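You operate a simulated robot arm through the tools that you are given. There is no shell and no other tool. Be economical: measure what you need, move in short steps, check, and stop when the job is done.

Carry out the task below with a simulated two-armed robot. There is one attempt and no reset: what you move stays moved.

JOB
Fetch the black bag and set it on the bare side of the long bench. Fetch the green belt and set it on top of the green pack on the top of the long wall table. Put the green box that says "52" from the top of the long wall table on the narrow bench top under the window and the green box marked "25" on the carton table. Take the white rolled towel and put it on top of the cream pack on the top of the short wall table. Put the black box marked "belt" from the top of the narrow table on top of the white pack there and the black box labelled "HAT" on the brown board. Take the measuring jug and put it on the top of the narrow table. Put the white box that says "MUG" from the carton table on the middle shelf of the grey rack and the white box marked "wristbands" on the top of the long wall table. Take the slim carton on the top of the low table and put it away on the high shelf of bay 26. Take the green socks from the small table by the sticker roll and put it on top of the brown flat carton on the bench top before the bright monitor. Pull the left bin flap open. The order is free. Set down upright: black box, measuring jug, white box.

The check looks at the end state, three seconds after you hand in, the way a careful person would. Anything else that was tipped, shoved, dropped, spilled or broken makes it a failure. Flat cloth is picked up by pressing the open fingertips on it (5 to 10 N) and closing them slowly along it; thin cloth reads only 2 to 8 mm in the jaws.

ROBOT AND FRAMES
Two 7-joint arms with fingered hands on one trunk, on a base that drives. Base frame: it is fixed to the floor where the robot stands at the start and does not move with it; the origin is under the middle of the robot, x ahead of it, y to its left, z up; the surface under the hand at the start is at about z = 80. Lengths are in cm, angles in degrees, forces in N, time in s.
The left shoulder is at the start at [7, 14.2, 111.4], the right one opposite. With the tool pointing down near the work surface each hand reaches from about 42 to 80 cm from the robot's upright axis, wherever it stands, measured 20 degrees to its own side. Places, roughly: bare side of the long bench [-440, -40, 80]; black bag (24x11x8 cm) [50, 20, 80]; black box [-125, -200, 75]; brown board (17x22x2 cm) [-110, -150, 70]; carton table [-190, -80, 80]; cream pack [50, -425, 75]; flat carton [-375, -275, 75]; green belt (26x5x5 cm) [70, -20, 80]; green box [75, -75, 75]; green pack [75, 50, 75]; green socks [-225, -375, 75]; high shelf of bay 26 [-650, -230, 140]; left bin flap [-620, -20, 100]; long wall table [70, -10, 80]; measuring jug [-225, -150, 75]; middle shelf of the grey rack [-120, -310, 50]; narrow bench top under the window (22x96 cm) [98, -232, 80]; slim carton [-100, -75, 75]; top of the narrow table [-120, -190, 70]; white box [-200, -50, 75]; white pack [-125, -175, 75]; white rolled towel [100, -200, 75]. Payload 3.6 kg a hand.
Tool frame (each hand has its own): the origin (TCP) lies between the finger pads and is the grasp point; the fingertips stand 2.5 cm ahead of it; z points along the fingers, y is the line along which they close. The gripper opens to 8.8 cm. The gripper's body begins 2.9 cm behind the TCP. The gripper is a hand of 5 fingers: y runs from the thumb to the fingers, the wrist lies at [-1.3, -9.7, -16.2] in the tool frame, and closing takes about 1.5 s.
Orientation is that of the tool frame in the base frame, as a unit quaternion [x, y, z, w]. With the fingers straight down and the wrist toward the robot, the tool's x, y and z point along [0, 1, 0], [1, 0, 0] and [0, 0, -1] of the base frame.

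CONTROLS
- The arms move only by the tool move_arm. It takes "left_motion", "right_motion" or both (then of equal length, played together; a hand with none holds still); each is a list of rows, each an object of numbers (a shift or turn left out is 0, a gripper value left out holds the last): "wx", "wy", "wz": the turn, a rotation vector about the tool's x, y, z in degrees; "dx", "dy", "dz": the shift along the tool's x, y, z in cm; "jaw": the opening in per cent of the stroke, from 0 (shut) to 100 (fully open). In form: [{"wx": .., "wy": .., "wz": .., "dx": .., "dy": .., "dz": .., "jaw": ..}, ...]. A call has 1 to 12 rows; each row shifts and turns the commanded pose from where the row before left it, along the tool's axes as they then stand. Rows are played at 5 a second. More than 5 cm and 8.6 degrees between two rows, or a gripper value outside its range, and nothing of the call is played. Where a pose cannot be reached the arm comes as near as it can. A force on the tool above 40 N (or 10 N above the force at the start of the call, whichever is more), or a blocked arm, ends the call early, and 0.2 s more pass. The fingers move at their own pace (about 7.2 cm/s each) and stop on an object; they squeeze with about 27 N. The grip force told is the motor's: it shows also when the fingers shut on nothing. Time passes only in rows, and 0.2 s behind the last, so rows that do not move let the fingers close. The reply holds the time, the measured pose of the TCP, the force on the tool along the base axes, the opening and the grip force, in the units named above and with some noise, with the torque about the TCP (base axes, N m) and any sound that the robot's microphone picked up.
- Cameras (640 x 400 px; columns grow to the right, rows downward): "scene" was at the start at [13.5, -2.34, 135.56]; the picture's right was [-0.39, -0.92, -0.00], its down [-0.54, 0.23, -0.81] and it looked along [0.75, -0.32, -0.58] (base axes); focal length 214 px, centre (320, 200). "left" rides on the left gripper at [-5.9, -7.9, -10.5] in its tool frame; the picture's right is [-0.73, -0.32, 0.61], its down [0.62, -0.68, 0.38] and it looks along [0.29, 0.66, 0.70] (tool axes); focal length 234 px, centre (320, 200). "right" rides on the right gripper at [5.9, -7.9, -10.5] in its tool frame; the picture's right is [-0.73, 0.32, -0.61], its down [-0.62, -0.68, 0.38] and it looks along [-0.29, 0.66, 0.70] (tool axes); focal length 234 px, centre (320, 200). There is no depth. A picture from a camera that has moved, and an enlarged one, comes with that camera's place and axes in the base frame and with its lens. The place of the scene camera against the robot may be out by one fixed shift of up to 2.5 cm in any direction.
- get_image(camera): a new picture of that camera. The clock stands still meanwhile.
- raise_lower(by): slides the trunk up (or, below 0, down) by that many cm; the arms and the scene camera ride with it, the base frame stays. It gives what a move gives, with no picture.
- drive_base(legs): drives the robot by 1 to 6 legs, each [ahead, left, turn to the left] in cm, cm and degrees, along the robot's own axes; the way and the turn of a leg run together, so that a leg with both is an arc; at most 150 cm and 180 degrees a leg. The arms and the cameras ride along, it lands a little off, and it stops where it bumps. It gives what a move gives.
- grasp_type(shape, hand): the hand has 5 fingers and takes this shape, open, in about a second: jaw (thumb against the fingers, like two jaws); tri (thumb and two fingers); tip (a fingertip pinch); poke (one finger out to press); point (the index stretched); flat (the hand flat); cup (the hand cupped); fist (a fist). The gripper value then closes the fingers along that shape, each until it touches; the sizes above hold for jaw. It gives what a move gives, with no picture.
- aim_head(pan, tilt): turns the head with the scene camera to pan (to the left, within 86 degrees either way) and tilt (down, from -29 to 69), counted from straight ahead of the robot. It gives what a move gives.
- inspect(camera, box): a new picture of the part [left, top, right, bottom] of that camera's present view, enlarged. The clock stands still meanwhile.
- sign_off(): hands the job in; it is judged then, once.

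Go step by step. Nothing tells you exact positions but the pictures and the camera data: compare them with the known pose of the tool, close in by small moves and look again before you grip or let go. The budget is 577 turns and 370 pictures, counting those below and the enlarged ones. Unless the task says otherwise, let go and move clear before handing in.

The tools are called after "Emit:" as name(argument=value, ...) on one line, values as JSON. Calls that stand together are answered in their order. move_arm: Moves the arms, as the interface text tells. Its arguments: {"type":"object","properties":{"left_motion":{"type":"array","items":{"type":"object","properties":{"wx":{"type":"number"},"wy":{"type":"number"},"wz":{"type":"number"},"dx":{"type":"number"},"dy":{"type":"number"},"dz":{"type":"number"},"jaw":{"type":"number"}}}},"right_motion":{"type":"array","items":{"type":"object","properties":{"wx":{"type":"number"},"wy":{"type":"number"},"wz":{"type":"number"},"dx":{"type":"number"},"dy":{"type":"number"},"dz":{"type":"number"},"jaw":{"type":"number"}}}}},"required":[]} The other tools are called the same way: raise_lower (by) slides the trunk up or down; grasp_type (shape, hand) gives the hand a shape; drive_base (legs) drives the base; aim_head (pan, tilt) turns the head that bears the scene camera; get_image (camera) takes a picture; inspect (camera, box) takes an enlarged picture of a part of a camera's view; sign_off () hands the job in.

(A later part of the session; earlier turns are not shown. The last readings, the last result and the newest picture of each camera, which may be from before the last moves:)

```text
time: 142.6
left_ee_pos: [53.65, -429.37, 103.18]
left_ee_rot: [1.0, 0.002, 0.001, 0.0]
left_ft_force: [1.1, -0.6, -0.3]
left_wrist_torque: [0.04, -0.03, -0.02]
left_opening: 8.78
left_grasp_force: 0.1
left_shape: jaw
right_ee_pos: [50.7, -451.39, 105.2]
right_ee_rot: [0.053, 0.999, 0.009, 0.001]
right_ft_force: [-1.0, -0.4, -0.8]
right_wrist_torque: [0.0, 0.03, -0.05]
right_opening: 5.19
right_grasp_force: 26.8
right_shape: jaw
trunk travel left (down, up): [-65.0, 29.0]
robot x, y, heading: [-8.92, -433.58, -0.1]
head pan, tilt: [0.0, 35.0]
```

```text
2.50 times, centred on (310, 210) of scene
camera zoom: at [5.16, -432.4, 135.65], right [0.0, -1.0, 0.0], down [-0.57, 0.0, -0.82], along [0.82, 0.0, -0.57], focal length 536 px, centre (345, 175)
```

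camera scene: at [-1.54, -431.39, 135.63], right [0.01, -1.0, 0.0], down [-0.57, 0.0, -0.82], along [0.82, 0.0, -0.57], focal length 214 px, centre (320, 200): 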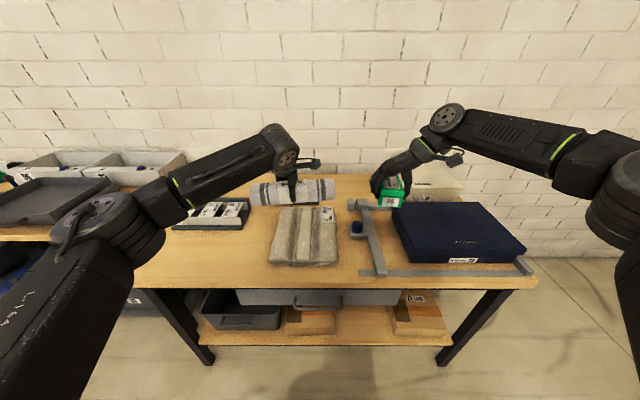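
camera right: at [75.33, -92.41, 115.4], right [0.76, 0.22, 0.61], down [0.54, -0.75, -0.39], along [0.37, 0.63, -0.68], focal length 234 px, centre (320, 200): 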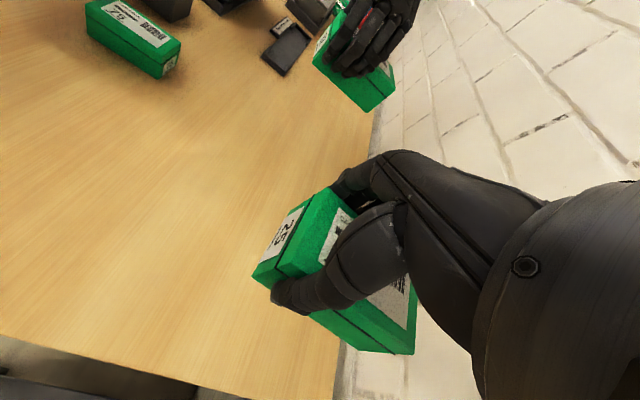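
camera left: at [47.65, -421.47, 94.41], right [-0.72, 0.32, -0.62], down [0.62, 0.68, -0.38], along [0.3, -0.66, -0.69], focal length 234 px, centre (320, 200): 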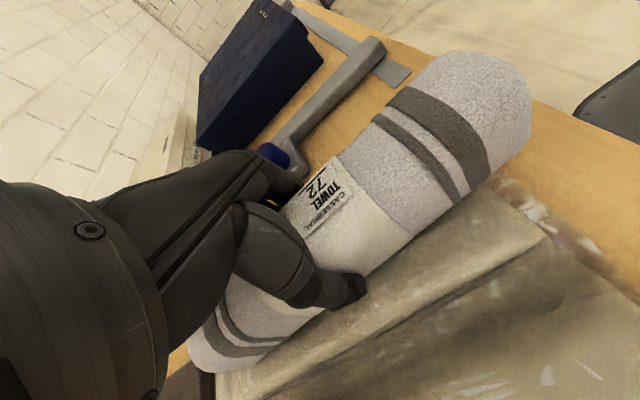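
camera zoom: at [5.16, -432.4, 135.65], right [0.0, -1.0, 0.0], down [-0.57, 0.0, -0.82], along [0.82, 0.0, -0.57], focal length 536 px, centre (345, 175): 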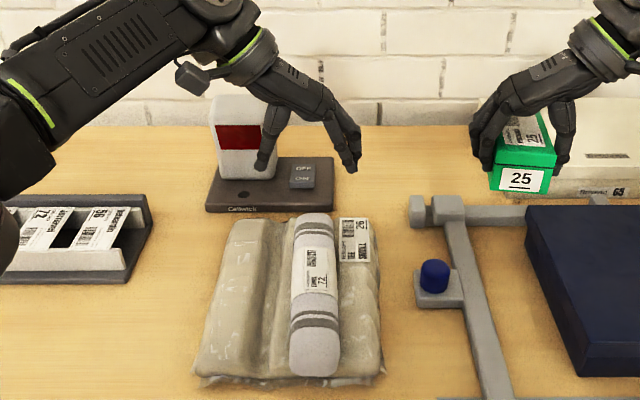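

Towel is neatly in the valley. I retract both hands, back away and turn to look at the rest of the room.

Emit:
drive_base(legs=[[-35, 0, 0]])

Emit:
move_arm(left_motion=[{"dx": -4, "dy": -1}, {"dx": -4, "dy": -2}, {"dx": -4, "dy": -3}, {"dx": -4, "dy": -3}, {"dy": -3}], right_motion=[{"dx": 4}, {"dx": 4}, {"dx": 4, "dy": -2}, {"dx": 4, "dy": -2}, {"dy": -2}])

Emit:
drive_base(legs=[[0, 0, -90]])

Emit:
aim_head(pan=-20, tilt=20)

Emit:
get_image(camera="scene")

Emit:
aim_head(pan=-80, tilt=20)

Emit:
get_image(camera="scene")

```text
time: 144.8
left_ee_pos: [18.55, -429.23, 102.9]
left_ee_rot: [1.0, 0.003, 0.001, -0.001]
left_ft_force: [0.8, -0.2, -0.1]
left_wrist_torque: [0.02, -0.02, -0.02]
left_opening: 8.78
left_grasp_force: 0.0
left_shape: jaw
right_ee_pos: [15.47, -451.21, 105.03]
right_ee_rot: [0.053, 0.999, 0.008, 0.002]
right_ft_force: [0.3, -0.2, -0.6]
right_wrist_torque: [0.01, 0.0, -0.01]
right_opening: 5.2
right_grasp_force: 27.1
right_shape: jaw
trunk travel left (down, up): [-65.0, 29.0]
robot x, y, heading: [-43.81, -433.47, -0.1]
head pan, tilt: [0.0, 35.0]
```

```text
time: 146.0
left_ee_pos: [2.44, -417.34, 102.84]
left_ee_rot: [1.0, 0.002, 0.001, 0.0]
left_ft_force: [0.9, 1.3, 0.0]
left_wrist_torque: [-0.02, 0.0, -0.02]
left_opening: 8.77
left_grasp_force: 0.0
left_shape: jaw
right_ee_pos: [-0.95, -455.6, 105.01]
right_ee_rot: [0.053, 0.999, 0.008, 0.0]
right_ft_force: [-0.7, 1.4, -1.0]
right_wrist_torque: [0.02, 0.02, 0.0]
right_opening: 5.17
right_grasp_force: 27.0
right_shape: jaw
trunk travel left (down, up): [-65.0, 29.0]
robot x, y, heading: [-44.31, -433.06, -0.2]
head pan, tilt: [0.0, 35.0]
```

```text
time: 150.2
left_ee_pos: [-28.14, -479.98, 102.9]
left_ee_rot: [0.71, -0.704, 0.002, 0.001]
left_ft_force: [0.1, 0.5, -0.1]
left_wrist_torque: [-0.01, -0.03, 0.0]
left_opening: 8.77
left_grasp_force: 0.1
left_shape: jaw
right_ee_pos: [-66.36, -476.54, 105.16]
right_ee_rot: [0.742, 0.67, 0.006, 0.006]
right_ft_force: [-0.7, 0.4, -0.6]
right_wrist_torque: [0.01, -0.01, 0.03]
right_opening: 5.19
right_grasp_force: 26.6
right_shape: jaw
trunk travel left (down, up): [-65.0, 29.0]
robot x, y, heading: [-44.12, -433.31, -90.0]
head pan, tilt: [0.0, 35.0]
```

```text
time: 151.1
left_ee_pos: [-28.12, -479.9, 102.78]
left_ee_rot: [0.71, -0.704, 0.0, 0.001]
left_ft_force: [-0.2, 0.0, 0.3]
left_wrist_torque: [0.0, -0.01, 0.01]
left_opening: 8.79
left_grasp_force: 0.0
left_shape: jaw
right_ee_pos: [-66.35, -476.6, 105.03]
right_ee_rot: [0.742, 0.67, 0.005, 0.005]
right_ft_force: [-0.1, 0.3, 0.0]
right_wrist_torque: [0.01, 0.01, 0.02]
right_opening: 5.19
right_grasp_force: 27.4
right_shape: jaw
trunk travel left (down, up): [-65.0, 29.0]
robot x, y, heading: [-44.28, -433.24, -90.1]
head pan, tilt: [-20.0, 20.0]
```

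```text
286 pictures are left
camera scene: at [-47.02, -445.99, 138.03], right [-0.94, 0.34, 0.0], down [0.12, 0.32, -0.94], along [-0.32, -0.88, -0.34], focal length 214 px, centre (320, 200)
```

scene: 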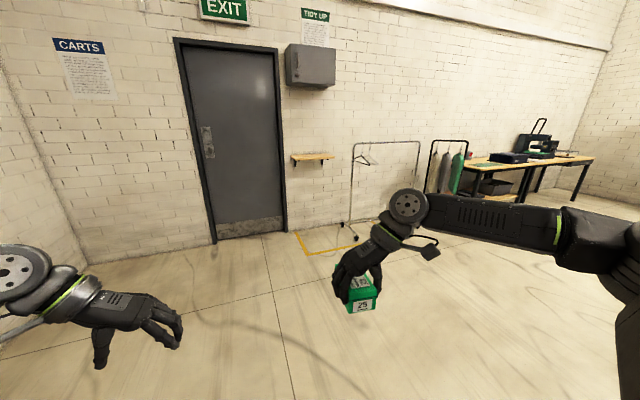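

```text
time: 152.4
left_ee_pos: [-28.13, -479.93, 102.95]
left_ee_rot: [0.71, -0.704, 0.001, 0.0]
left_ft_force: [-0.2, -0.2, 0.1]
left_wrist_torque: [0.02, 0.02, -0.03]
left_opening: 8.78
left_grasp_force: 0.0
left_shape: jaw
right_ee_pos: [-66.38, -476.56, 105.01]
right_ee_rot: [0.742, 0.67, 0.005, 0.005]
right_ft_force: [0.2, 0.6, -0.5]
right_wrist_torque: [0.05, 0.02, -0.02]
right_opening: 5.2
right_grasp_force: 26.7
right_shape: jaw
trunk travel left (down, up): [-65.0, 29.0]
robot x, y, heading: [-44.47, -433.42, -89.9]
head pan, tilt: [-80.0, 20.0]
```

```text
285 pictures are left
camera scene: at [-53.03, -438.87, 138.03], right [-0.17, 0.98, 0.0], down [0.34, 0.06, -0.94], along [-0.93, -0.16, -0.34], focal length 214 px, centre (320, 200)
```

scene: 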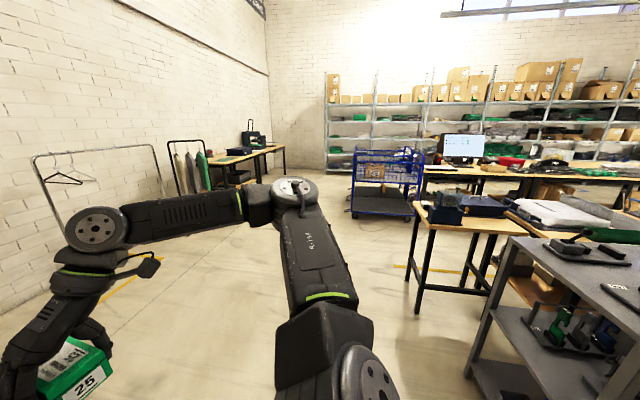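

The small table is around [-215,-365], the grey rack on the right near. I turn to face -x and approach the small table.

Emit:
drive_base(legs=[[0, 0, -90], [85, 0, 0]])

Emit:
aim_head(pan=-25, tilt=35)

Emit:
get_image(camera="scene")

```text
time: 160.7
left_ee_pos: [-175.85, -449.4, 102.95]
left_ee_rot: [-0.003, 1.0, 0.0, -0.001]
left_ft_force: [-0.2, 0.4, 0.3]
left_wrist_torque: [0.03, -0.03, -0.04]
left_opening: 8.77
left_grasp_force: 0.1
left_shape: jaw
right_ee_pos: [-172.34, -411.12, 105.15]
right_ee_rot: [0.999, -0.052, -0.001, 0.008]
right_ft_force: [0.3, -0.2, -1.0]
right_wrist_torque: [0.04, 0.0, 0.0]
right_opening: 5.18
right_grasp_force: 26.7
right_shape: jaw
trunk travel left (down, up): [-65.0, 29.0]
robot x, y, heading: [-129.27, -433.32, 179.6]
head pan, tilt: [-80.0, 20.0]
```

```text
time: 161.9
left_ee_pos: [-175.72, -449.42, 102.94]
left_ee_rot: [-0.002, 1.0, 0.0, -0.001]
left_ft_force: [0.7, 0.6, 0.0]
left_wrist_torque: [-0.03, -0.02, 0.0]
left_opening: 8.8
left_grasp_force: 0.1
left_shape: jaw
right_ee_pos: [-172.37, -411.05, 104.96]
right_ee_rot: [0.999, -0.052, 0.0, 0.008]
right_ft_force: [-0.8, 0.7, -0.4]
right_wrist_torque: [0.01, -0.06, -0.01]
right_opening: 5.17
right_grasp_force: 27.4
right_shape: jaw
trunk travel left (down, up): [-65.0, 29.0]
robot x, y, heading: [-129.61, -433.43, 180.1]
head pan, tilt: [-25.0, 35.0]
```

```text
284 pictures are left
camera scene: at [-141.63, -428.53, 135.65], right [0.43, 0.91, 0.0], down [0.52, -0.24, -0.82], along [-0.74, 0.35, -0.57], focal length 214 px, centre (320, 200)
```

scene: 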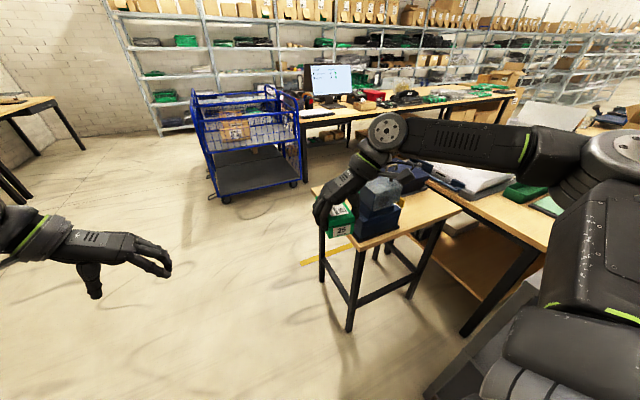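

I'll approach the small table from its -y side (facing +y), since the rack blocks the +x side.

Emit:
drive_base(legs=[[0, 35, 0], [82, 0, 0], [0, 0, -90]])

Emit:
aim_head(pan=0, tilt=30)

Emit:
get_image(camera="scene")

```text
time: 172.0
left_ee_pos: [-224.49, -420.51, 102.96]
left_ee_rot: [0.717, 0.697, 0.001, -0.001]
left_ft_force: [0.4, 0.4, 0.0]
left_wrist_torque: [0.0, 0.0, -0.02]
left_opening: 8.78
left_grasp_force: 0.1
left_shape: jaw
right_ee_pos: [-186.51, -425.21, 105.06]
right_ee_rot: [-0.657, 0.754, 0.006, -0.005]
right_ft_force: [-0.9, -1.2, -0.6]
right_wrist_torque: [-0.01, -0.03, 0.01]
right_opening: 5.16
right_grasp_force: 27.4
right_shape: jaw
trunk travel left (down, up): [-65.0, 29.0]
robot x, y, heading: [-210.19, -467.57, 88.1]
head pan, tilt: [-25.0, 35.0]
```

```text
time: 172.9
left_ee_pos: [-224.56, -420.52, 102.88]
left_ee_rot: [0.717, 0.697, 0.001, 0.0]
left_ft_force: [0.2, 0.0, 0.7]
left_wrist_torque: [-0.01, -0.02, 0.01]
left_opening: 8.76
left_grasp_force: 0.0
left_shape: jaw
right_ee_pos: [-186.43, -425.07, 105.12]
right_ee_rot: [-0.657, 0.754, 0.006, -0.005]
right_ft_force: [0.6, 0.1, -0.5]
right_wrist_torque: [-0.02, 0.0, 0.0]
right_opening: 5.16
right_grasp_force: 27.3
right_shape: jaw
trunk travel left (down, up): [-65.0, 29.0]
robot x, y, heading: [-210.14, -467.59, 88.1]
head pan, tilt: [0.0, 30.0]
```

```text
283 pictures are left
camera scene: at [-209.21, -452.46, 136.43], right [1.0, -0.04, 0.0], down [-0.02, -0.5, -0.87], along [0.03, 0.87, -0.5], focal length 214 px, centre (320, 200)
```

scene: 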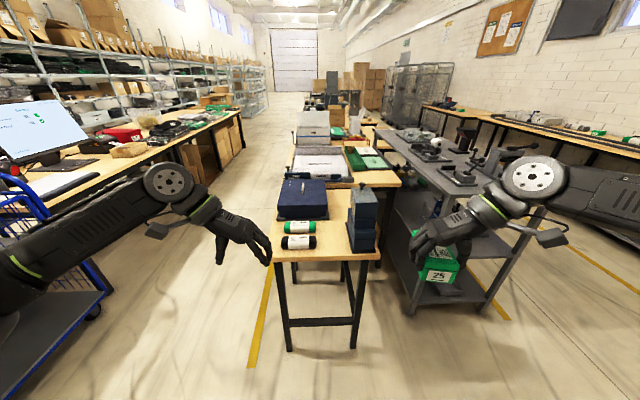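

Green socks roll lies on the small table ahead, behind a black one. Inspect.

Emit:
inspect(camera="scene", box=[250, 160, 400, 270])

Emit:
inspect(camera="scene", box=[0, 80, 260, 240])

```text
3.64 times, centred on (325, 215) of scene
camera zoom: at [-209.21, -452.46, 136.43], right [1.0, -0.04, 0.0], down [-0.02, -0.5, -0.87], along [0.03, 0.87, -0.5], focal length 780 px, centre (302, 146)
```

zoom: 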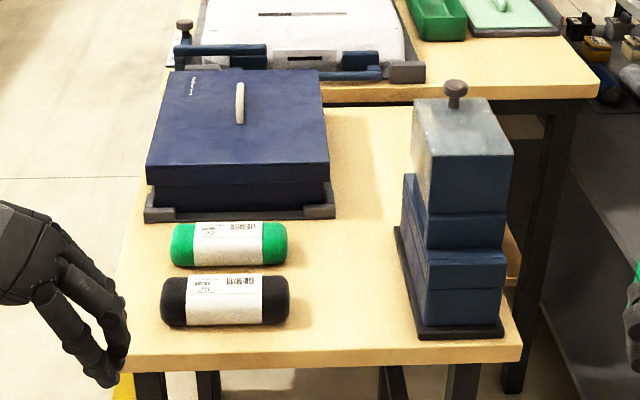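

```text
2.46 times, centred on (130, 160) of scene
camera zoom: at [-209.21, -452.46, 136.43], right [1.0, -0.04, 0.0], down [-0.02, -0.5, -0.87], along [0.03, 0.87, -0.5], focal length 528 px, centre (788, 298)
```

zoom: 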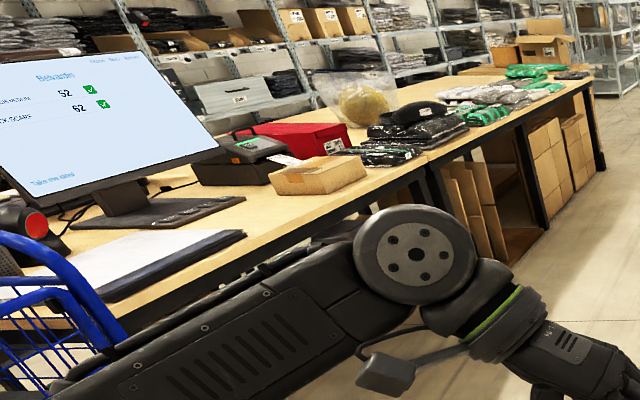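

Socks at about [-216,-374], axis along x, diameter ~5. I turn the left hand to close along y and drive in.

Emit:
move_arm(left_motion=[{"wz": -8}, {"wz": -8}, {"wz": -8}, {"wz": -8}, {"wz": -8}, {"wz": -8}, {"wz": -8}, {"wz": -8}, {"wz": -8}, {"wz": -8}, {"wz": -8}])

Emit:
drive_base(legs=[[30, 0, 2]])

Emit:
get_image(camera="left")

```text
time: 175.3
left_ee_pos: [-224.45, -420.4, 102.94]
left_ee_rot: [0.03, 1.0, 0.002, 0.0]
left_ft_force: [0.7, -1.4, -0.1]
left_wrist_torque: [-0.03, -0.02, -0.01]
left_opening: 8.81
left_grasp_force: 0.1
left_shape: jaw
right_ee_pos: [-186.3, -425.16, 105.02]
right_ee_rot: [-0.657, 0.754, 0.006, -0.006]
right_ft_force: [0.3, 0.0, -0.6]
right_wrist_torque: [-0.02, -0.04, 0.01]
right_opening: 5.18
right_grasp_force: 26.8
right_shape: jaw
trunk travel left (down, up): [-65.0, 29.0]
robot x, y, heading: [-210.05, -467.56, 88.0]
head pan, tilt: [0.0, 30.0]
```

```text
time: 177.3
left_ee_pos: [-225.57, -390.83, 102.93]
left_ee_rot: [0.014, 1.0, 0.002, 0.0]
left_ft_force: [-0.2, 0.1, -0.6]
left_wrist_torque: [-0.03, 0.01, 0.0]
left_opening: 8.79
left_grasp_force: 0.2
left_shape: jaw
right_ee_pos: [-187.36, -394.19, 104.99]
right_ee_rot: [-0.67, 0.742, 0.005, -0.005]
right_ft_force: [0.6, -1.5, -1.7]
right_wrist_torque: [0.01, 0.01, -0.01]
right_opening: 5.16
right_grasp_force: 27.0
right_shape: jaw
trunk travel left (down, up): [-65.0, 29.0]
robot x, y, heading: [-209.5, -437.58, 89.9]
head pan, tilt: [0.0, 30.0]
```

```text
280 pictures are left
camera left: at [-220.02, -398.91, 113.28], right [0.72, -0.34, -0.61], down [-0.64, -0.66, -0.39], along [-0.27, 0.67, -0.69], focal length 234 px, centre (320, 200)
```

left: 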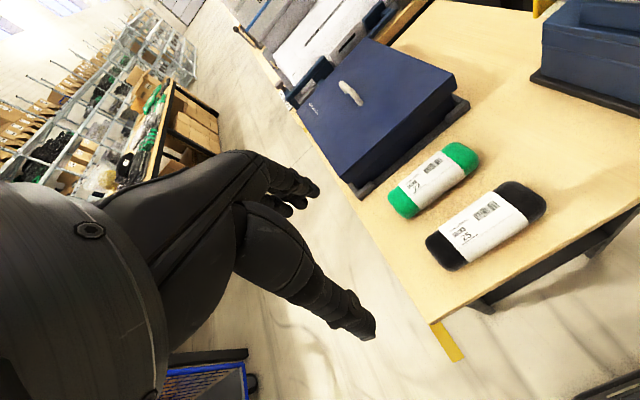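

Emit:
move_arm(left_motion=[{"dx": -4, "dy": 2}, {"dx": -4, "dy": 2}, {"dx": -2.5, "dy": 3}, {"dy": 4}, {"dy": 1.3, "dz": 3}, {"dz": 4}])

Emit:
get_image(camera="left")

```text
time: 178.7
left_ee_pos: [-214.81, -378.82, 95.85]
left_ee_rot: [0.014, 1.0, 0.003, 0.001]
left_ft_force: [0.0, 0.5, -0.2]
left_wrist_torque: [0.03, 0.0, -0.04]
left_opening: 8.8
left_grasp_force: 0.1
left_shape: jaw
right_ee_pos: [-187.36, -394.21, 105.09]
right_ee_rot: [-0.669, 0.743, 0.005, -0.006]
right_ft_force: [0.8, -0.3, -1.2]
right_wrist_torque: [-0.06, 0.01, 0.04]
right_opening: 5.18
right_grasp_force: 27.7
right_shape: jaw
trunk travel left (down, up): [-65.0, 29.0]
robot x, y, heading: [-209.52, -437.65, 90.1]
head pan, tilt: [0.0, 30.0]
```

```text
279 pictures are left
camera left: at [-209.2, -386.82, 106.3], right [0.72, -0.34, -0.61], down [-0.64, -0.66, -0.39], along [-0.27, 0.67, -0.69], focal length 234 px, centre (320, 200)
```

left: 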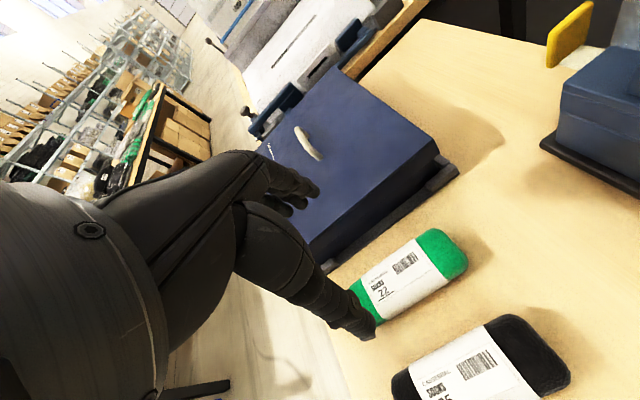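

Emit:
move_arm(left_motion=[{"dz": 4}, {"dz": 4}, {"dz": 4}])

Emit:
get_image(camera="left")

Emit:
aim_head(pan=0, tilt=45)

Emit:
inspect(camera="scene", box=[220, 120, 380, 240])

```text
time: 179.5
left_ee_pos: [-214.77, -378.93, 83.91]
left_ee_rot: [0.013, 1.0, 0.001, -0.001]
left_ft_force: [-0.7, -0.3, 0.2]
left_wrist_torque: [-0.02, 0.03, -0.01]
left_opening: 8.8
left_grasp_force: 0.1
left_shape: jaw
right_ee_pos: [-187.26, -394.13, 105.14]
right_ee_rot: [-0.67, 0.742, 0.006, -0.006]
right_ft_force: [0.1, 0.1, -1.2]
right_wrist_torque: [-0.01, 0.01, 0.01]
right_opening: 5.16
right_grasp_force: 27.0
right_shape: jaw
trunk travel left (down, up): [-65.0, 29.0]
robot x, y, heading: [-209.42, -437.58, 89.9]
head pan, tilt: [0.0, 30.0]
```

```text
278 pictures are left
camera left: at [-209.21, -386.87, 94.24], right [0.72, -0.34, -0.61], down [-0.64, -0.66, -0.39], along [-0.27, 0.67, -0.69], focal length 234 px, centre (320, 200)
```

left: 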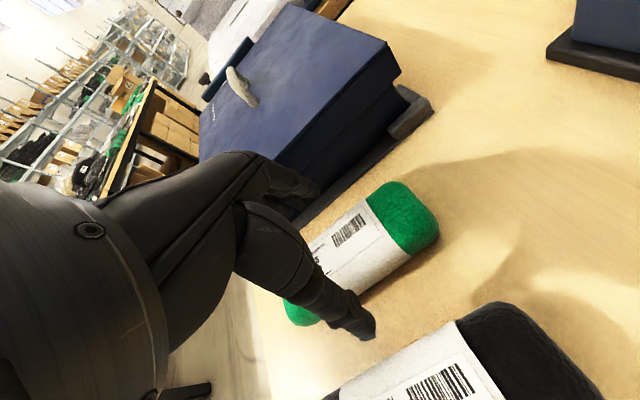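

```text
time: 180.3
left_ee_pos: [-214.8, -378.8, 83.96]
left_ee_rot: [0.013, 1.0, 0.002, 0.0]
left_ft_force: [-0.2, -0.1, 0.5]
left_wrist_torque: [0.02, 0.0, 0.0]
left_opening: 8.76
left_grasp_force: 0.1
left_shape: jaw
right_ee_pos: [-187.42, -394.15, 104.96]
right_ee_rot: [-0.67, 0.743, 0.006, -0.006]
right_ft_force: [-1.0, -0.9, -0.5]
right_wrist_torque: [-0.05, 0.01, 0.0]
right_opening: 5.16
right_grasp_force: 27.3
right_shape: jaw
trunk travel left (down, up): [-65.0, 29.0]
robot x, y, heading: [-209.58, -437.48, 90.0]
head pan, tilt: [0.0, 45.0]
```

```text
3.33 times, centred on (300, 180) of scene
camera zoom: at [-209.15, -423.25, 134.17], right [1.0, 0.0, 0.0], down [0.0, -0.71, -0.71], along [0.0, 0.71, -0.71], focal length 715 px, centre (387, 267)
```

zoom: 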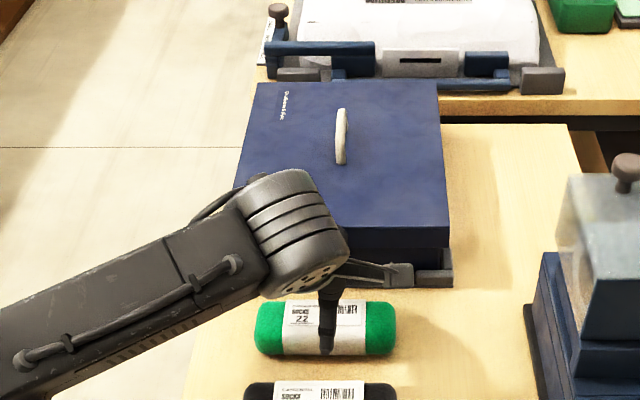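

Emit:
move_arm(left_motion=[{"dz": 1.5}, {"dz": 1}, {"dz": 0.5}])

Emit:
get_image(camera="left")

```text
time: 181.1
left_ee_pos: [-214.68, -378.8, 80.85]
left_ee_rot: [0.014, 1.0, 0.002, 0.0]
left_ft_force: [0.3, -0.4, -0.4]
left_wrist_torque: [-0.01, -0.01, -0.02]
left_opening: 8.78
left_grasp_force: 0.0
left_shape: jaw
right_ee_pos: [-187.38, -394.31, 105.11]
right_ee_rot: [-0.669, 0.743, 0.006, -0.006]
right_ft_force: [-0.6, -0.7, 0.3]
right_wrist_torque: [-0.03, 0.01, 0.02]
right_opening: 5.17
right_grasp_force: 27.0
right_shape: jaw
trunk travel left (down, up): [-65.0, 29.0]
robot x, y, heading: [-209.57, -437.39, 90.2]
head pan, tilt: [0.0, 45.0]
```

```text
276 pictures are left
camera left: at [-209.19, -386.84, 91.28], right [0.72, -0.34, -0.61], down [-0.64, -0.66, -0.39], along [-0.27, 0.67, -0.69], focal length 234 px, centre (320, 200)
```

left: 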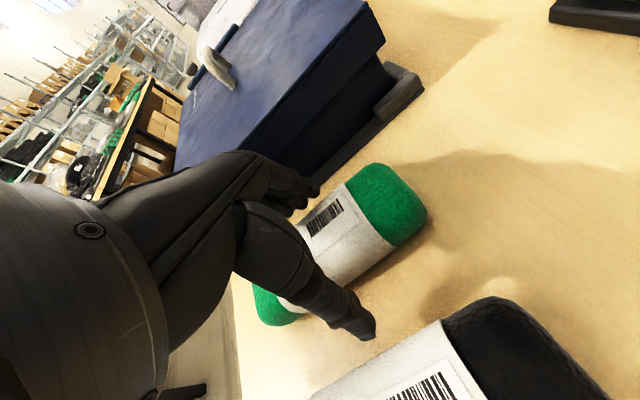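

Good straddle; I go down another 1.3 cm and close.

Emit:
move_arm(left_motion=[{"dz": 0.8}, {"dz": 0.5}, {"jaw": 0}, {"jaw": 0}, {"jaw": 0}, {"jaw": 0}, {"jaw": 0}, {"jaw": 0}, {"dz": -2}, {"dz": -4}, {"dz": -4}, {"dz": -4}])

Emit:
get_image(camera="left")

```text
time: 183.7
left_ee_pos: [-214.65, -378.92, 93.6]
left_ee_rot: [0.014, 1.0, 0.001, 0.0]
left_ft_force: [0.2, 0.1, -0.8]
left_wrist_torque: [-0.02, 0.0, 0.02]
left_opening: 4.98
left_grasp_force: 27.3
left_shape: jaw
right_ee_pos: [-187.29, -394.23, 105.0]
right_ee_rot: [-0.669, 0.743, 0.005, -0.005]
right_ft_force: [0.7, -0.3, 0.3]
right_wrist_torque: [-0.01, -0.02, 0.04]
right_opening: 5.17
right_grasp_force: 26.4
right_shape: jaw
trunk travel left (down, up): [-65.0, 29.0]
robot x, y, heading: [-209.47, -437.53, 89.9]
head pan, tilt: [0.0, 45.0]
```

```text
275 pictures are left
camera left: at [-209.11, -386.94, 104.09], right [0.72, -0.34, -0.61], down [-0.64, -0.66, -0.38], along [-0.27, 0.67, -0.69], focal length 234 px, centre (320, 200)
```

left: 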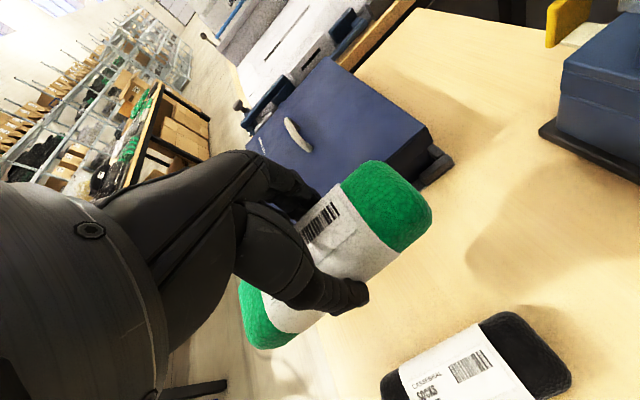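

Socks held. I raise, back out, and go up the aisle between the small table and the monitor bench.

Emit:
move_arm(left_motion=[{"dz": -4}, {"dz": -4}, {"dy": -4}, {"dy": -4}, {"dy": -4}])

Emit:
drive_base(legs=[[-35, 0, 0], [0, 70, 0]])

Emit:
aim_head(pan=15, tilt=30)

Emit:
get_image(camera="scene")

```text
time: 184.9
left_ee_pos: [-215.09, -391.02, 101.58]
left_ee_rot: [0.014, 1.0, 0.002, 0.001]
left_ft_force: [0.1, -1.0, -0.2]
left_wrist_torque: [0.02, 0.02, 0.03]
left_opening: 4.99
left_grasp_force: 27.1
left_shape: jaw
right_ee_pos: [-187.33, -394.31, 105.13]
right_ee_rot: [-0.67, 0.743, 0.006, -0.004]
right_ft_force: [0.1, 0.6, -0.3]
right_wrist_torque: [0.02, -0.01, 0.01]
right_opening: 5.14
right_grasp_force: 26.6
right_shape: jaw
trunk travel left (down, up): [-65.0, 29.0]
robot x, y, heading: [-209.22, -437.26, 90.3]
head pan, tilt: [0.0, 45.0]
```

```text
time: 190.6
left_ee_pos: [-284.76, -425.82, 101.49]
left_ee_rot: [0.014, 1.0, 0.0, 0.0]
left_ft_force: [0.4, -0.4, -0.9]
left_wrist_torque: [0.03, -0.01, 0.0]
left_opening: 5.0
left_grasp_force: 26.6
left_shape: jaw
right_ee_pos: [-257.05, -429.29, 105.12]
right_ee_rot: [-0.669, 0.743, 0.006, -0.006]
right_ft_force: [0.0, 0.2, -0.7]
right_wrist_torque: [0.02, -0.03, 0.01]
right_opening: 5.17
right_grasp_force: 27.1
right_shape: jaw
trunk travel left (down, up): [-65.0, 29.0]
robot x, y, heading: [-279.14, -472.3, 89.8]
head pan, tilt: [0.0, 45.0]
```

```text
time: 191.4
left_ee_pos: [-284.8, -425.84, 101.6]
left_ee_rot: [0.015, 1.0, 0.001, 0.0]
left_ft_force: [-0.2, 0.3, -0.6]
left_wrist_torque: [-0.05, 0.03, 0.01]
left_opening: 5.0
left_grasp_force: 26.9
left_shape: jaw
right_ee_pos: [-257.03, -429.18, 105.04]
right_ee_rot: [-0.67, 0.742, 0.006, -0.005]
right_ft_force: [0.4, -0.9, -0.5]
right_wrist_torque: [-0.03, 0.01, -0.02]
right_opening: 5.19
right_grasp_force: 26.7
right_shape: jaw
trunk travel left (down, up): [-65.0, 29.0]
robot x, y, heading: [-279.46, -472.24, 90.0]
head pan, tilt: [15.0, 30.0]
```

```text
274 pictures are left
camera scene: at [-281.15, -457.65, 136.42], right [0.97, 0.26, 0.0], down [0.13, -0.48, -0.87], along [-0.22, 0.84, -0.5], focal length 214 px, centre (320, 200)
```

scene: 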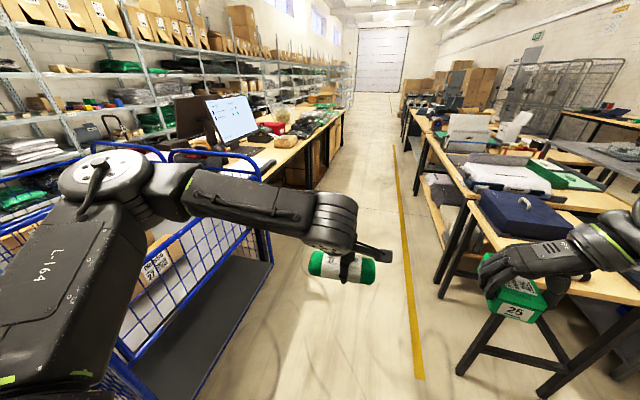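

Emit:
drive_base(legs=[[110, -1, 0]])

Emit:
aim_head(pan=40, tilt=35)

Emit:
get_image(camera="scene")

Emit:
aim_head(pan=-40, tilt=35)

Emit:
get_image(camera="scene")

```text
time: 197.0
left_ee_pos: [-283.95, -315.79, 101.59]
left_ee_rot: [0.013, 1.0, 0.001, 0.0]
left_ft_force: [-0.5, 0.4, -0.7]
left_wrist_torque: [-0.01, -0.05, 0.02]
left_opening: 4.98
left_grasp_force: 26.7
left_shape: jaw
right_ee_pos: [-256.12, -319.08, 105.1]
right_ee_rot: [-0.67, 0.742, 0.006, -0.005]
right_ft_force: [-0.4, 0.5, 0.9]
right_wrist_torque: [-0.08, 0.03, 0.0]
right_opening: 5.17
right_grasp_force: 27.4
right_shape: jaw
trunk travel left (down, up): [-65.0, 29.0]
robot x, y, heading: [-278.27, -362.34, 90.4]
head pan, tilt: [15.0, 30.0]
```

```text
time: 197.9
left_ee_pos: [-283.89, -315.76, 101.52]
left_ee_rot: [0.013, 1.0, 0.001, 0.0]
left_ft_force: [-0.8, 0.2, -0.5]
left_wrist_torque: [0.0, 0.01, 0.0]
left_opening: 4.98
left_grasp_force: 27.2
left_shape: jaw
right_ee_pos: [-256.14, -319.01, 105.07]
right_ee_rot: [-0.67, 0.743, 0.006, -0.005]
right_ft_force: [-0.4, 0.4, 0.4]
right_wrist_torque: [0.0, 0.04, 0.02]
right_opening: 5.18
right_grasp_force: 27.3
right_shape: jaw
trunk travel left (down, up): [-65.0, 29.0]
robot x, y, heading: [-278.13, -362.48, 90.0]
head pan, tilt: [40.0, 35.0]
```

```text
273 pictures are left
camera scene: at [-283.55, -349.56, 135.65], right [0.77, 0.64, 0.0], down [0.37, -0.44, -0.82], along [-0.53, 0.63, -0.57], focal length 214 px, centre (320, 200)
```

scene: 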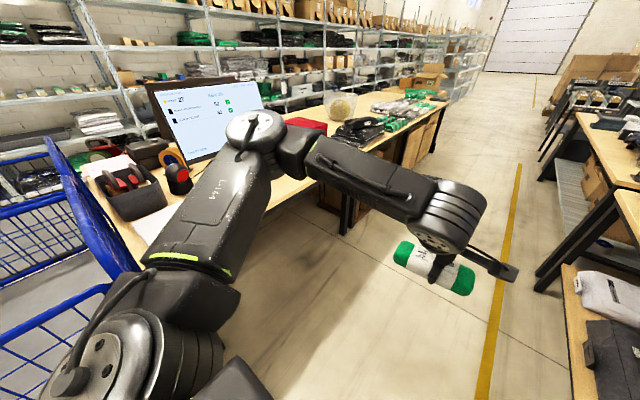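

```text
time: 199.4
left_ee_pos: [-283.94, -315.8, 101.58]
left_ee_rot: [0.013, 1.0, 0.001, 0.0]
left_ft_force: [-0.1, 0.7, -0.7]
left_wrist_torque: [0.02, 0.0, -0.01]
left_opening: 4.99
left_grasp_force: 27.1
left_shape: jaw
right_ee_pos: [-256.17, -319.04, 105.14]
right_ee_rot: [-0.671, 0.742, 0.006, -0.006]
right_ft_force: [0.0, -0.2, -0.7]
right_wrist_torque: [-0.01, 0.0, -0.01]
right_opening: 5.2
right_grasp_force: 27.4
right_shape: jaw
trunk travel left (down, up): [-65.0, 29.0]
robot x, y, heading: [-278.32, -362.13, 90.2]
head pan, tilt: [-40.0, 35.0]
```

```text
272 pictures are left
camera scene: at [-272.24, -349.53, 135.65], right [0.77, -0.64, 0.0], down [-0.37, -0.44, -0.82], along [0.53, 0.63, -0.57], focal length 214 px, centre (320, 200)
```

scene: 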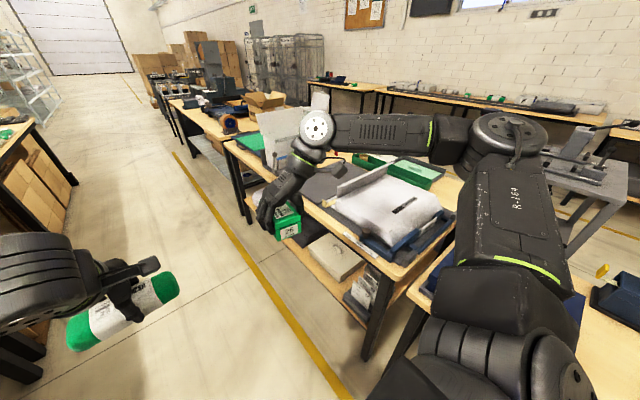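

Emit:
drive_base(legs=[[97, 8, 0], [0, 0, 88]])

Emit:
aim_head(pan=0, tilt=35)

Emit:
get_image(camera="scene")

```text
time: 208.3
left_ee_pos: [-332.94, -269.22, 101.53]
left_ee_rot: [-0.688, 0.726, 0.001, -0.001]
left_ft_force: [-0.1, 0.3, 0.5]
left_wrist_torque: [0.04, 0.0, 0.02]
left_opening: 4.97
left_grasp_force: 27.0
left_shape: jaw
right_ee_pos: [-328.82, -241.72, 105.06]
right_ee_rot: [0.998, -0.065, -0.001, 0.008]
right_ft_force: [1.0, -0.6, -0.1]
right_wrist_torque: [-0.02, 0.02, -0.03]
right_opening: 5.17
right_grasp_force: 27.4
right_shape: jaw
trunk travel left (down, up): [-65.0, 29.0]
robot x, y, heading: [-286.04, -264.84, 178.4]
head pan, tilt: [-40.0, 35.0]
```

```text
time: 209.3
left_ee_pos: [-332.98, -269.29, 101.56]
left_ee_rot: [-0.687, 0.727, 0.0, -0.001]
left_ft_force: [0.7, 0.2, 0.5]
left_wrist_torque: [-0.02, 0.01, 0.01]
left_opening: 4.93
left_grasp_force: 26.6
left_shape: jaw
right_ee_pos: [-328.92, -241.63, 105.12]
right_ee_rot: [0.998, -0.066, 0.0, 0.008]
right_ft_force: [-0.5, 0.6, -1.2]
right_wrist_torque: [-0.01, -0.04, -0.03]
right_opening: 5.15
right_grasp_force: 27.1
right_shape: jaw
trunk travel left (down, up): [-65.0, 29.0]
robot x, y, heading: [-286.56, -265.62, 178.3]
head pan, tilt: [0.0, 35.0]
```

```text
271 pictures are left
camera scene: at [-299.65, -263.59, 135.65], right [0.03, 1.0, 0.0], down [0.57, -0.02, -0.82], along [-0.82, 0.02, -0.57], focal length 214 px, centre (320, 200)
```

scene: 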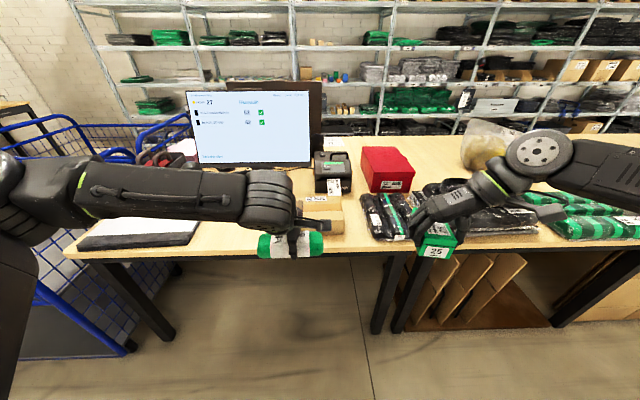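

The flat carton is at about [-372,-261]. I drive in 22 cm and move the socks over it.

Emit:
drive_base(legs=[[22, 0, 1.5]])

Emit:
get_image(camera="left")

Emit:
aim_head(pan=0, tilt=50)

Emit:
get_image(camera="scene")

```text
time: 211.0
left_ee_pos: [-354.82, -270.16, 101.5]
left_ee_rot: [-0.696, 0.718, 0.002, -0.001]
left_ft_force: [0.6, 0.0, -0.5]
left_wrist_torque: [0.0, 0.03, 0.03]
left_opening: 4.97
left_grasp_force: 27.1
left_shape: jaw
right_ee_pos: [-351.46, -242.55, 105.16]
right_ee_rot: [0.999, -0.053, 0.0, 0.008]
right_ft_force: [0.1, 0.7, -1.0]
right_wrist_torque: [-0.02, -0.04, 0.01]
right_opening: 5.16
right_grasp_force: 27.2
right_shape: jaw
trunk travel left (down, up): [-65.0, 29.0]
robot x, y, heading: [-308.02, -264.85, 179.9]
head pan, tilt: [0.0, 35.0]
```

```text
270 pictures are left
camera left: at [-346.83, -264.47, 111.95], right [0.34, 0.72, -0.61], down [0.66, -0.64, -0.39], along [-0.67, -0.27, -0.69], focal length 234 px, centre (320, 200)
```

left: 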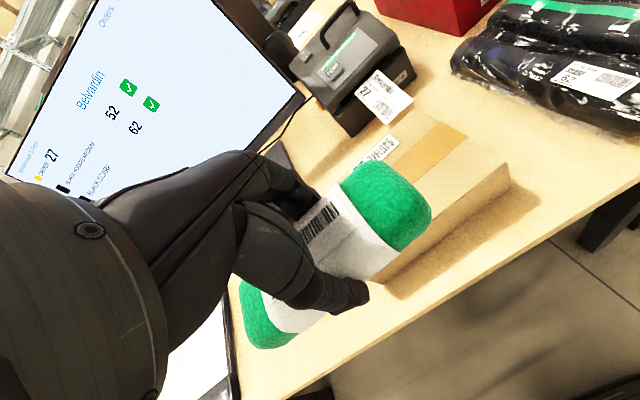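

```text
time: 211.8
left_ee_pos: [-354.89, -270.17, 101.57]
left_ee_rot: [-0.696, 0.718, 0.0, 0.0]
left_ft_force: [0.5, 0.2, -0.2]
left_wrist_torque: [0.0, -0.01, -0.03]
left_opening: 4.95
left_grasp_force: 27.0
left_shape: jaw
right_ee_pos: [-351.49, -242.35, 105.05]
right_ee_rot: [0.999, -0.053, -0.001, 0.008]
right_ft_force: [-0.6, -0.4, -0.9]
right_wrist_torque: [0.02, -0.02, -0.04]
right_opening: 5.15
right_grasp_force: 27.3
right_shape: jaw
trunk travel left (down, up): [-65.0, 29.0]
robot x, y, heading: [-308.0, -264.77, 179.7]
head pan, tilt: [0.0, 50.0]
```

```text
269 pictures are left
camera scene: at [-320.59, -263.62, 133.48], right [0.0, 1.0, 0.0], down [0.77, 0.0, -0.64], along [-0.64, 0.0, -0.77], focal length 214 px, centre (320, 200)
```

scene: 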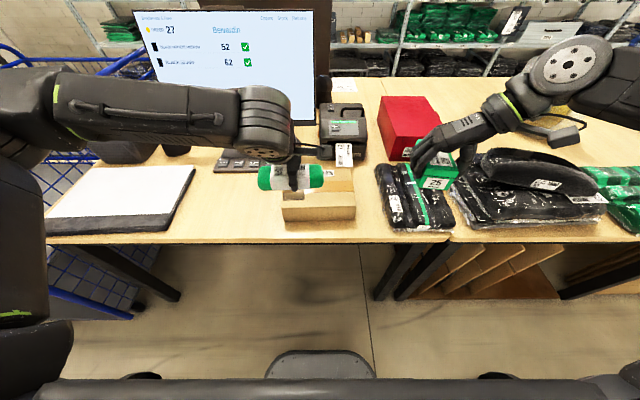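

Emit:
move_arm(left_motion=[{"dx": -3, "dy": 3}, {"dx": -2.7, "dy": 3}, {"dy": 3}, {"dy": 2.2}, {"dz": 4}, {"dz": 4}, {"dz": 4}])

Emit:
inspect(camera="scene", box=[240, 120, 400, 240])

Emit:
get_image(camera="left")

```text
time: 213.4
left_ee_pos: [-366.02, -264.33, 89.71]
left_ee_rot: [-0.696, 0.718, 0.001, -0.001]
left_ft_force: [-0.2, -0.5, -0.7]
left_wrist_torque: [-0.02, 0.05, 0.02]
left_opening: 4.94
left_grasp_force: 27.2
left_shape: jaw
right_ee_pos: [-351.58, -242.45, 105.11]
right_ee_rot: [0.999, -0.052, 0.0, 0.008]
right_ft_force: [1.1, 0.2, -1.0]
right_wrist_torque: [0.01, -0.03, 0.0]
right_opening: 5.18
right_grasp_force: 26.7
right_shape: jaw
trunk travel left (down, up): [-65.0, 29.0]
robot x, y, heading: [-308.35, -264.84, 179.8]
head pan, tilt: [0.0, 50.0]
```

```text
3.33 times, centred on (320, 180) of scene
camera zoom: at [-320.64, -263.62, 133.47], right [0.0, 1.0, 0.0], down [0.77, 0.0, -0.64], along [-0.64, 0.0, -0.77], focal length 715 px, centre (320, 267)
```

zoom: 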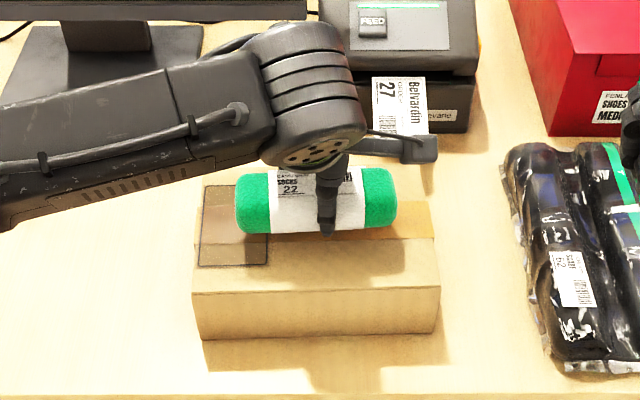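

```text
267 pictures are left
camera left: at [-357.98, -258.58, 100.02], right [0.34, 0.72, -0.61], down [0.66, -0.64, -0.39], along [-0.67, -0.27, -0.69], focal length 234 px, centre (320, 200)
```

left: 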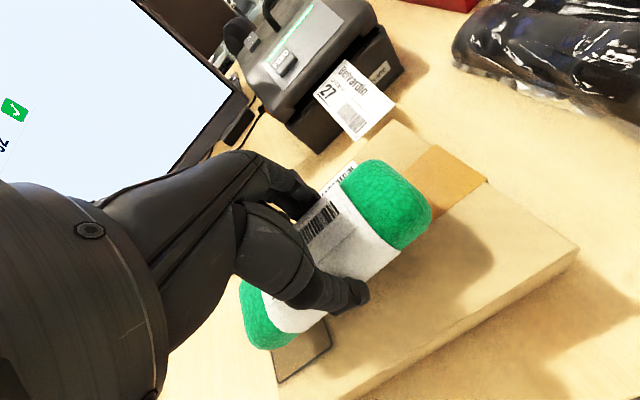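

Emit:
move_arm(left_motion=[{"dz": 2}, {"dz": 1.5}, {"dz": 0.7}, {"dz": 0.5}])

```text
time: 214.2
left_ee_pos: [-366.12, -264.09, 86.67]
left_ee_rot: [-0.696, 0.718, 0.01, -0.004]
left_ft_force: [4.5, -3.9, 28.3]
left_wrist_torque: [-0.05, -0.29, 0.0]
left_opening: 4.83
left_grasp_force: 27.0
left_shape: jaw
right_ee_pos: [-351.14, -242.54, 105.14]
right_ee_rot: [0.999, -0.053, -0.002, 0.009]
right_ft_force: [0.7, 0.0, -0.9]
right_wrist_torque: [-0.03, -0.04, 0.04]
right_opening: 5.19
right_grasp_force: 27.1
right_shape: jaw
trunk travel left (down, up): [-65.0, 29.0]
robot x, y, heading: [-308.18, -264.92, 179.7]
head pan, tilt: [0.0, 50.0]
stopped in row 3 (left hand): the force on the tool passed its limit at 42 N (the readings are from after the stop); the commanded pose is now the measured one
```

Emit:
move_arm(left_motion=[{"dz": -0.7}, {"dz": 0}, {"jaw": 30}, {"jaw": 60}, {"jaw": 100}, {"jaw": 100}, {"dz": -3}, {"dz": -4}, {"dz": -4}, {"dz": -4}])

Emit:
inspect(camera="scene", box=[240, 120, 400, 240])

```text
time: 216.4
left_ee_pos: [-366.08, -264.06, 101.97]
left_ee_rot: [-0.697, 0.717, 0.006, -0.004]
left_ft_force: [0.8, 0.6, 1.0]
left_wrist_torque: [-0.01, 0.03, 0.0]
left_opening: 8.77
left_grasp_force: 0.0
left_shape: jaw
right_ee_pos: [-351.42, -242.41, 105.1]
right_ee_rot: [0.999, -0.052, -0.001, 0.01]
right_ft_force: [0.3, -0.3, 0.0]
right_wrist_torque: [-0.01, -0.01, -0.03]
right_opening: 5.16
right_grasp_force: 26.8
right_shape: jaw
trunk travel left (down, up): [-65.0, 29.0]
robot x, y, heading: [-308.09, -265.12, 179.9]
head pan, tilt: [0.0, 50.0]
```

```text
3.33 times, centred on (320, 180) of scene
camera zoom: at [-320.49, -263.59, 133.48], right [0.0, 1.0, 0.0], down [0.77, 0.0, -0.64], along [-0.64, 0.0, -0.77], focal length 715 px, centre (320, 267)
```

zoom: 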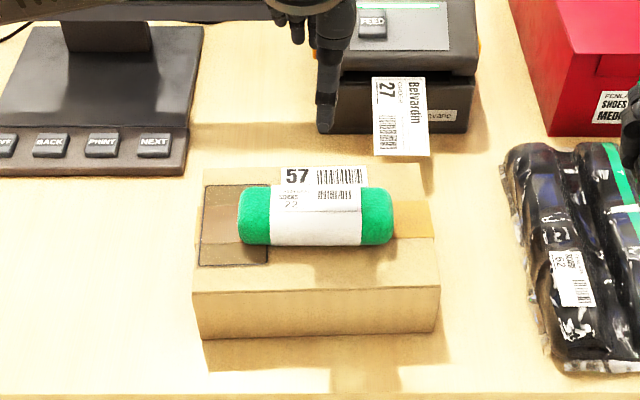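

Socks rest on the carton. Next I go up the aisle to the carton table near [-190,-80].

Emit:
drive_base(legs=[[-24, 0, 0]])

Emit:
move_arm(left_motion=[{"dy": -4}, {"dy": -4}, {"dy": -4}])

Emit:
drive_base(legs=[[0, 0, -90], [100, 0, 0]])

Emit:
aim_head(pan=-40, tilt=25)

Emit:
get_image(camera="scene")

Emit:
aim_head(pan=30, tilt=20)

Emit:
get_image(camera="scene")

```text
time: 218.2
left_ee_pos: [-342.16, -264.24, 101.8]
left_ee_rot: [-0.696, 0.718, 0.007, -0.004]
left_ft_force: [-0.8, 0.0, 0.1]
left_wrist_torque: [0.0, -0.02, 0.02]
left_opening: 8.79
left_grasp_force: 0.1
left_shape: jaw
right_ee_pos: [-327.4, -242.32, 105.05]
right_ee_rot: [0.999, -0.052, -0.001, 0.008]
right_ft_force: [0.2, -0.1, 0.6]
right_wrist_torque: [0.02, -0.02, -0.01]
right_opening: 5.17
right_grasp_force: 26.6
right_shape: jaw
trunk travel left (down, up): [-65.0, 29.0]
robot x, y, heading: [-284.28, -264.91, 179.8]
head pan, tilt: [0.0, 50.0]
```

```text
time: 219.0
left_ee_pos: [-329.93, -264.53, 101.8]
left_ee_rot: [-0.696, 0.718, 0.008, -0.004]
left_ft_force: [0.0, -0.3, 0.3]
left_wrist_torque: [-0.02, 0.02, -0.04]
left_opening: 8.77
left_grasp_force: 0.1
left_shape: jaw
right_ee_pos: [-327.27, -242.45, 105.08]
right_ee_rot: [0.999, -0.053, -0.001, 0.009]
right_ft_force: [-0.1, 0.1, -0.2]
right_wrist_torque: [0.01, -0.01, 0.06]
right_opening: 5.14
right_grasp_force: 27.5
right_shape: jaw
trunk travel left (down, up): [-65.0, 29.0]
robot x, y, heading: [-284.28, -264.88, 179.9]
head pan, tilt: [0.0, 50.0]
```

```text
time: 228.0
left_ee_pos: [-284.98, -118.27, 101.75]
left_ee_rot: [0.01, 1.0, 0.007, 0.002]
left_ft_force: [0.9, -0.5, -0.6]
left_wrist_torque: [0.03, -0.02, 0.0]
left_opening: 8.77
left_grasp_force: 0.0
left_shape: jaw
right_ee_pos: [-262.93, -120.63, 104.95]
right_ee_rot: [-0.673, 0.739, 0.006, -0.005]
right_ft_force: [0.3, -0.1, -0.7]
right_wrist_torque: [-0.03, -0.01, 0.01]
right_opening: 5.14
right_grasp_force: 27.0
right_shape: jaw
trunk travel left (down, up): [-65.0, 29.0]
robot x, y, heading: [-284.48, -164.02, 90.6]
head pan, tilt: [0.0, 50.0]
```

```text
time: 229.1
left_ee_pos: [-285.0, -118.13, 101.71]
left_ee_rot: [0.01, 1.0, 0.007, 0.003]
left_ft_force: [0.3, 0.6, 0.5]
left_wrist_torque: [0.01, -0.02, 0.0]
left_opening: 8.76
left_grasp_force: 0.1
left_shape: jaw
right_ee_pos: [-262.9, -120.57, 105.22]
right_ee_rot: [-0.673, 0.74, 0.006, -0.005]
right_ft_force: [0.5, 0.7, 0.3]
right_wrist_torque: [-0.04, 0.01, 0.02]
right_opening: 5.14
right_grasp_force: 26.6
right_shape: jaw
trunk travel left (down, up): [-65.0, 29.0]
robot x, y, heading: [-284.73, -164.1, 90.4]
head pan, tilt: [-40.0, 25.0]
```

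```text
265 pictures are left
camera scene: at [-278.55, -150.77, 137.22], right [0.77, -0.64, 0.0], down [-0.27, -0.33, -0.91], along [0.58, 0.7, -0.42], focal length 214 px, centre (320, 200)
```

scene: 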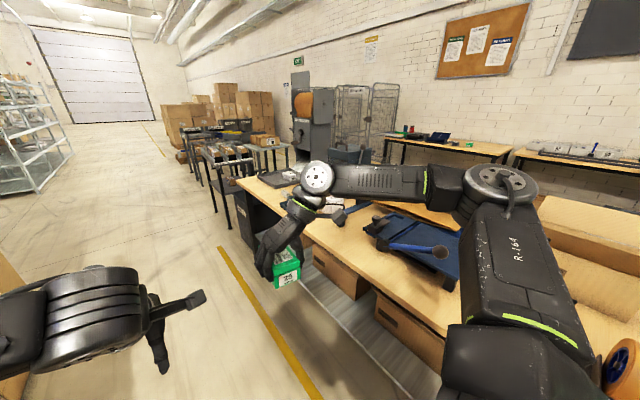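

```text
time: 230.5
left_ee_pos: [-284.94, -118.23, 101.71]
left_ee_rot: [0.009, 1.0, 0.007, 0.004]
left_ft_force: [0.6, 0.0, -0.6]
left_wrist_torque: [0.03, 0.01, -0.01]
left_opening: 8.78
left_grasp_force: 0.0
left_shape: jaw
right_ee_pos: [-262.78, -120.58, 105.04]
right_ee_rot: [-0.673, 0.74, 0.005, -0.005]
right_ft_force: [-0.8, 0.0, -1.5]
right_wrist_torque: [-0.02, -0.01, 0.01]
right_opening: 5.15
right_grasp_force: 27.5
right_shape: jaw
trunk travel left (down, up): [-65.0, 29.0]
robot x, y, heading: [-284.72, -164.4, 90.8]
head pan, tilt: [30.0, 20.0]
```

```text
264 pictures are left
camera scene: at [-289.12, -149.85, 138.03], right [0.86, 0.51, 0.0], down [0.17, -0.3, -0.94], along [-0.48, 0.81, -0.34], focal length 214 px, centre (320, 200)
```

scene: 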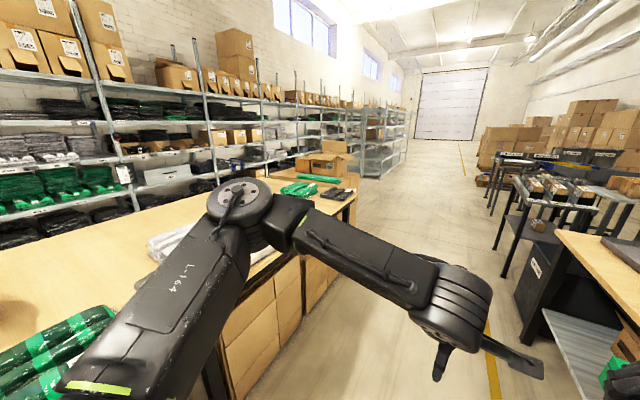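

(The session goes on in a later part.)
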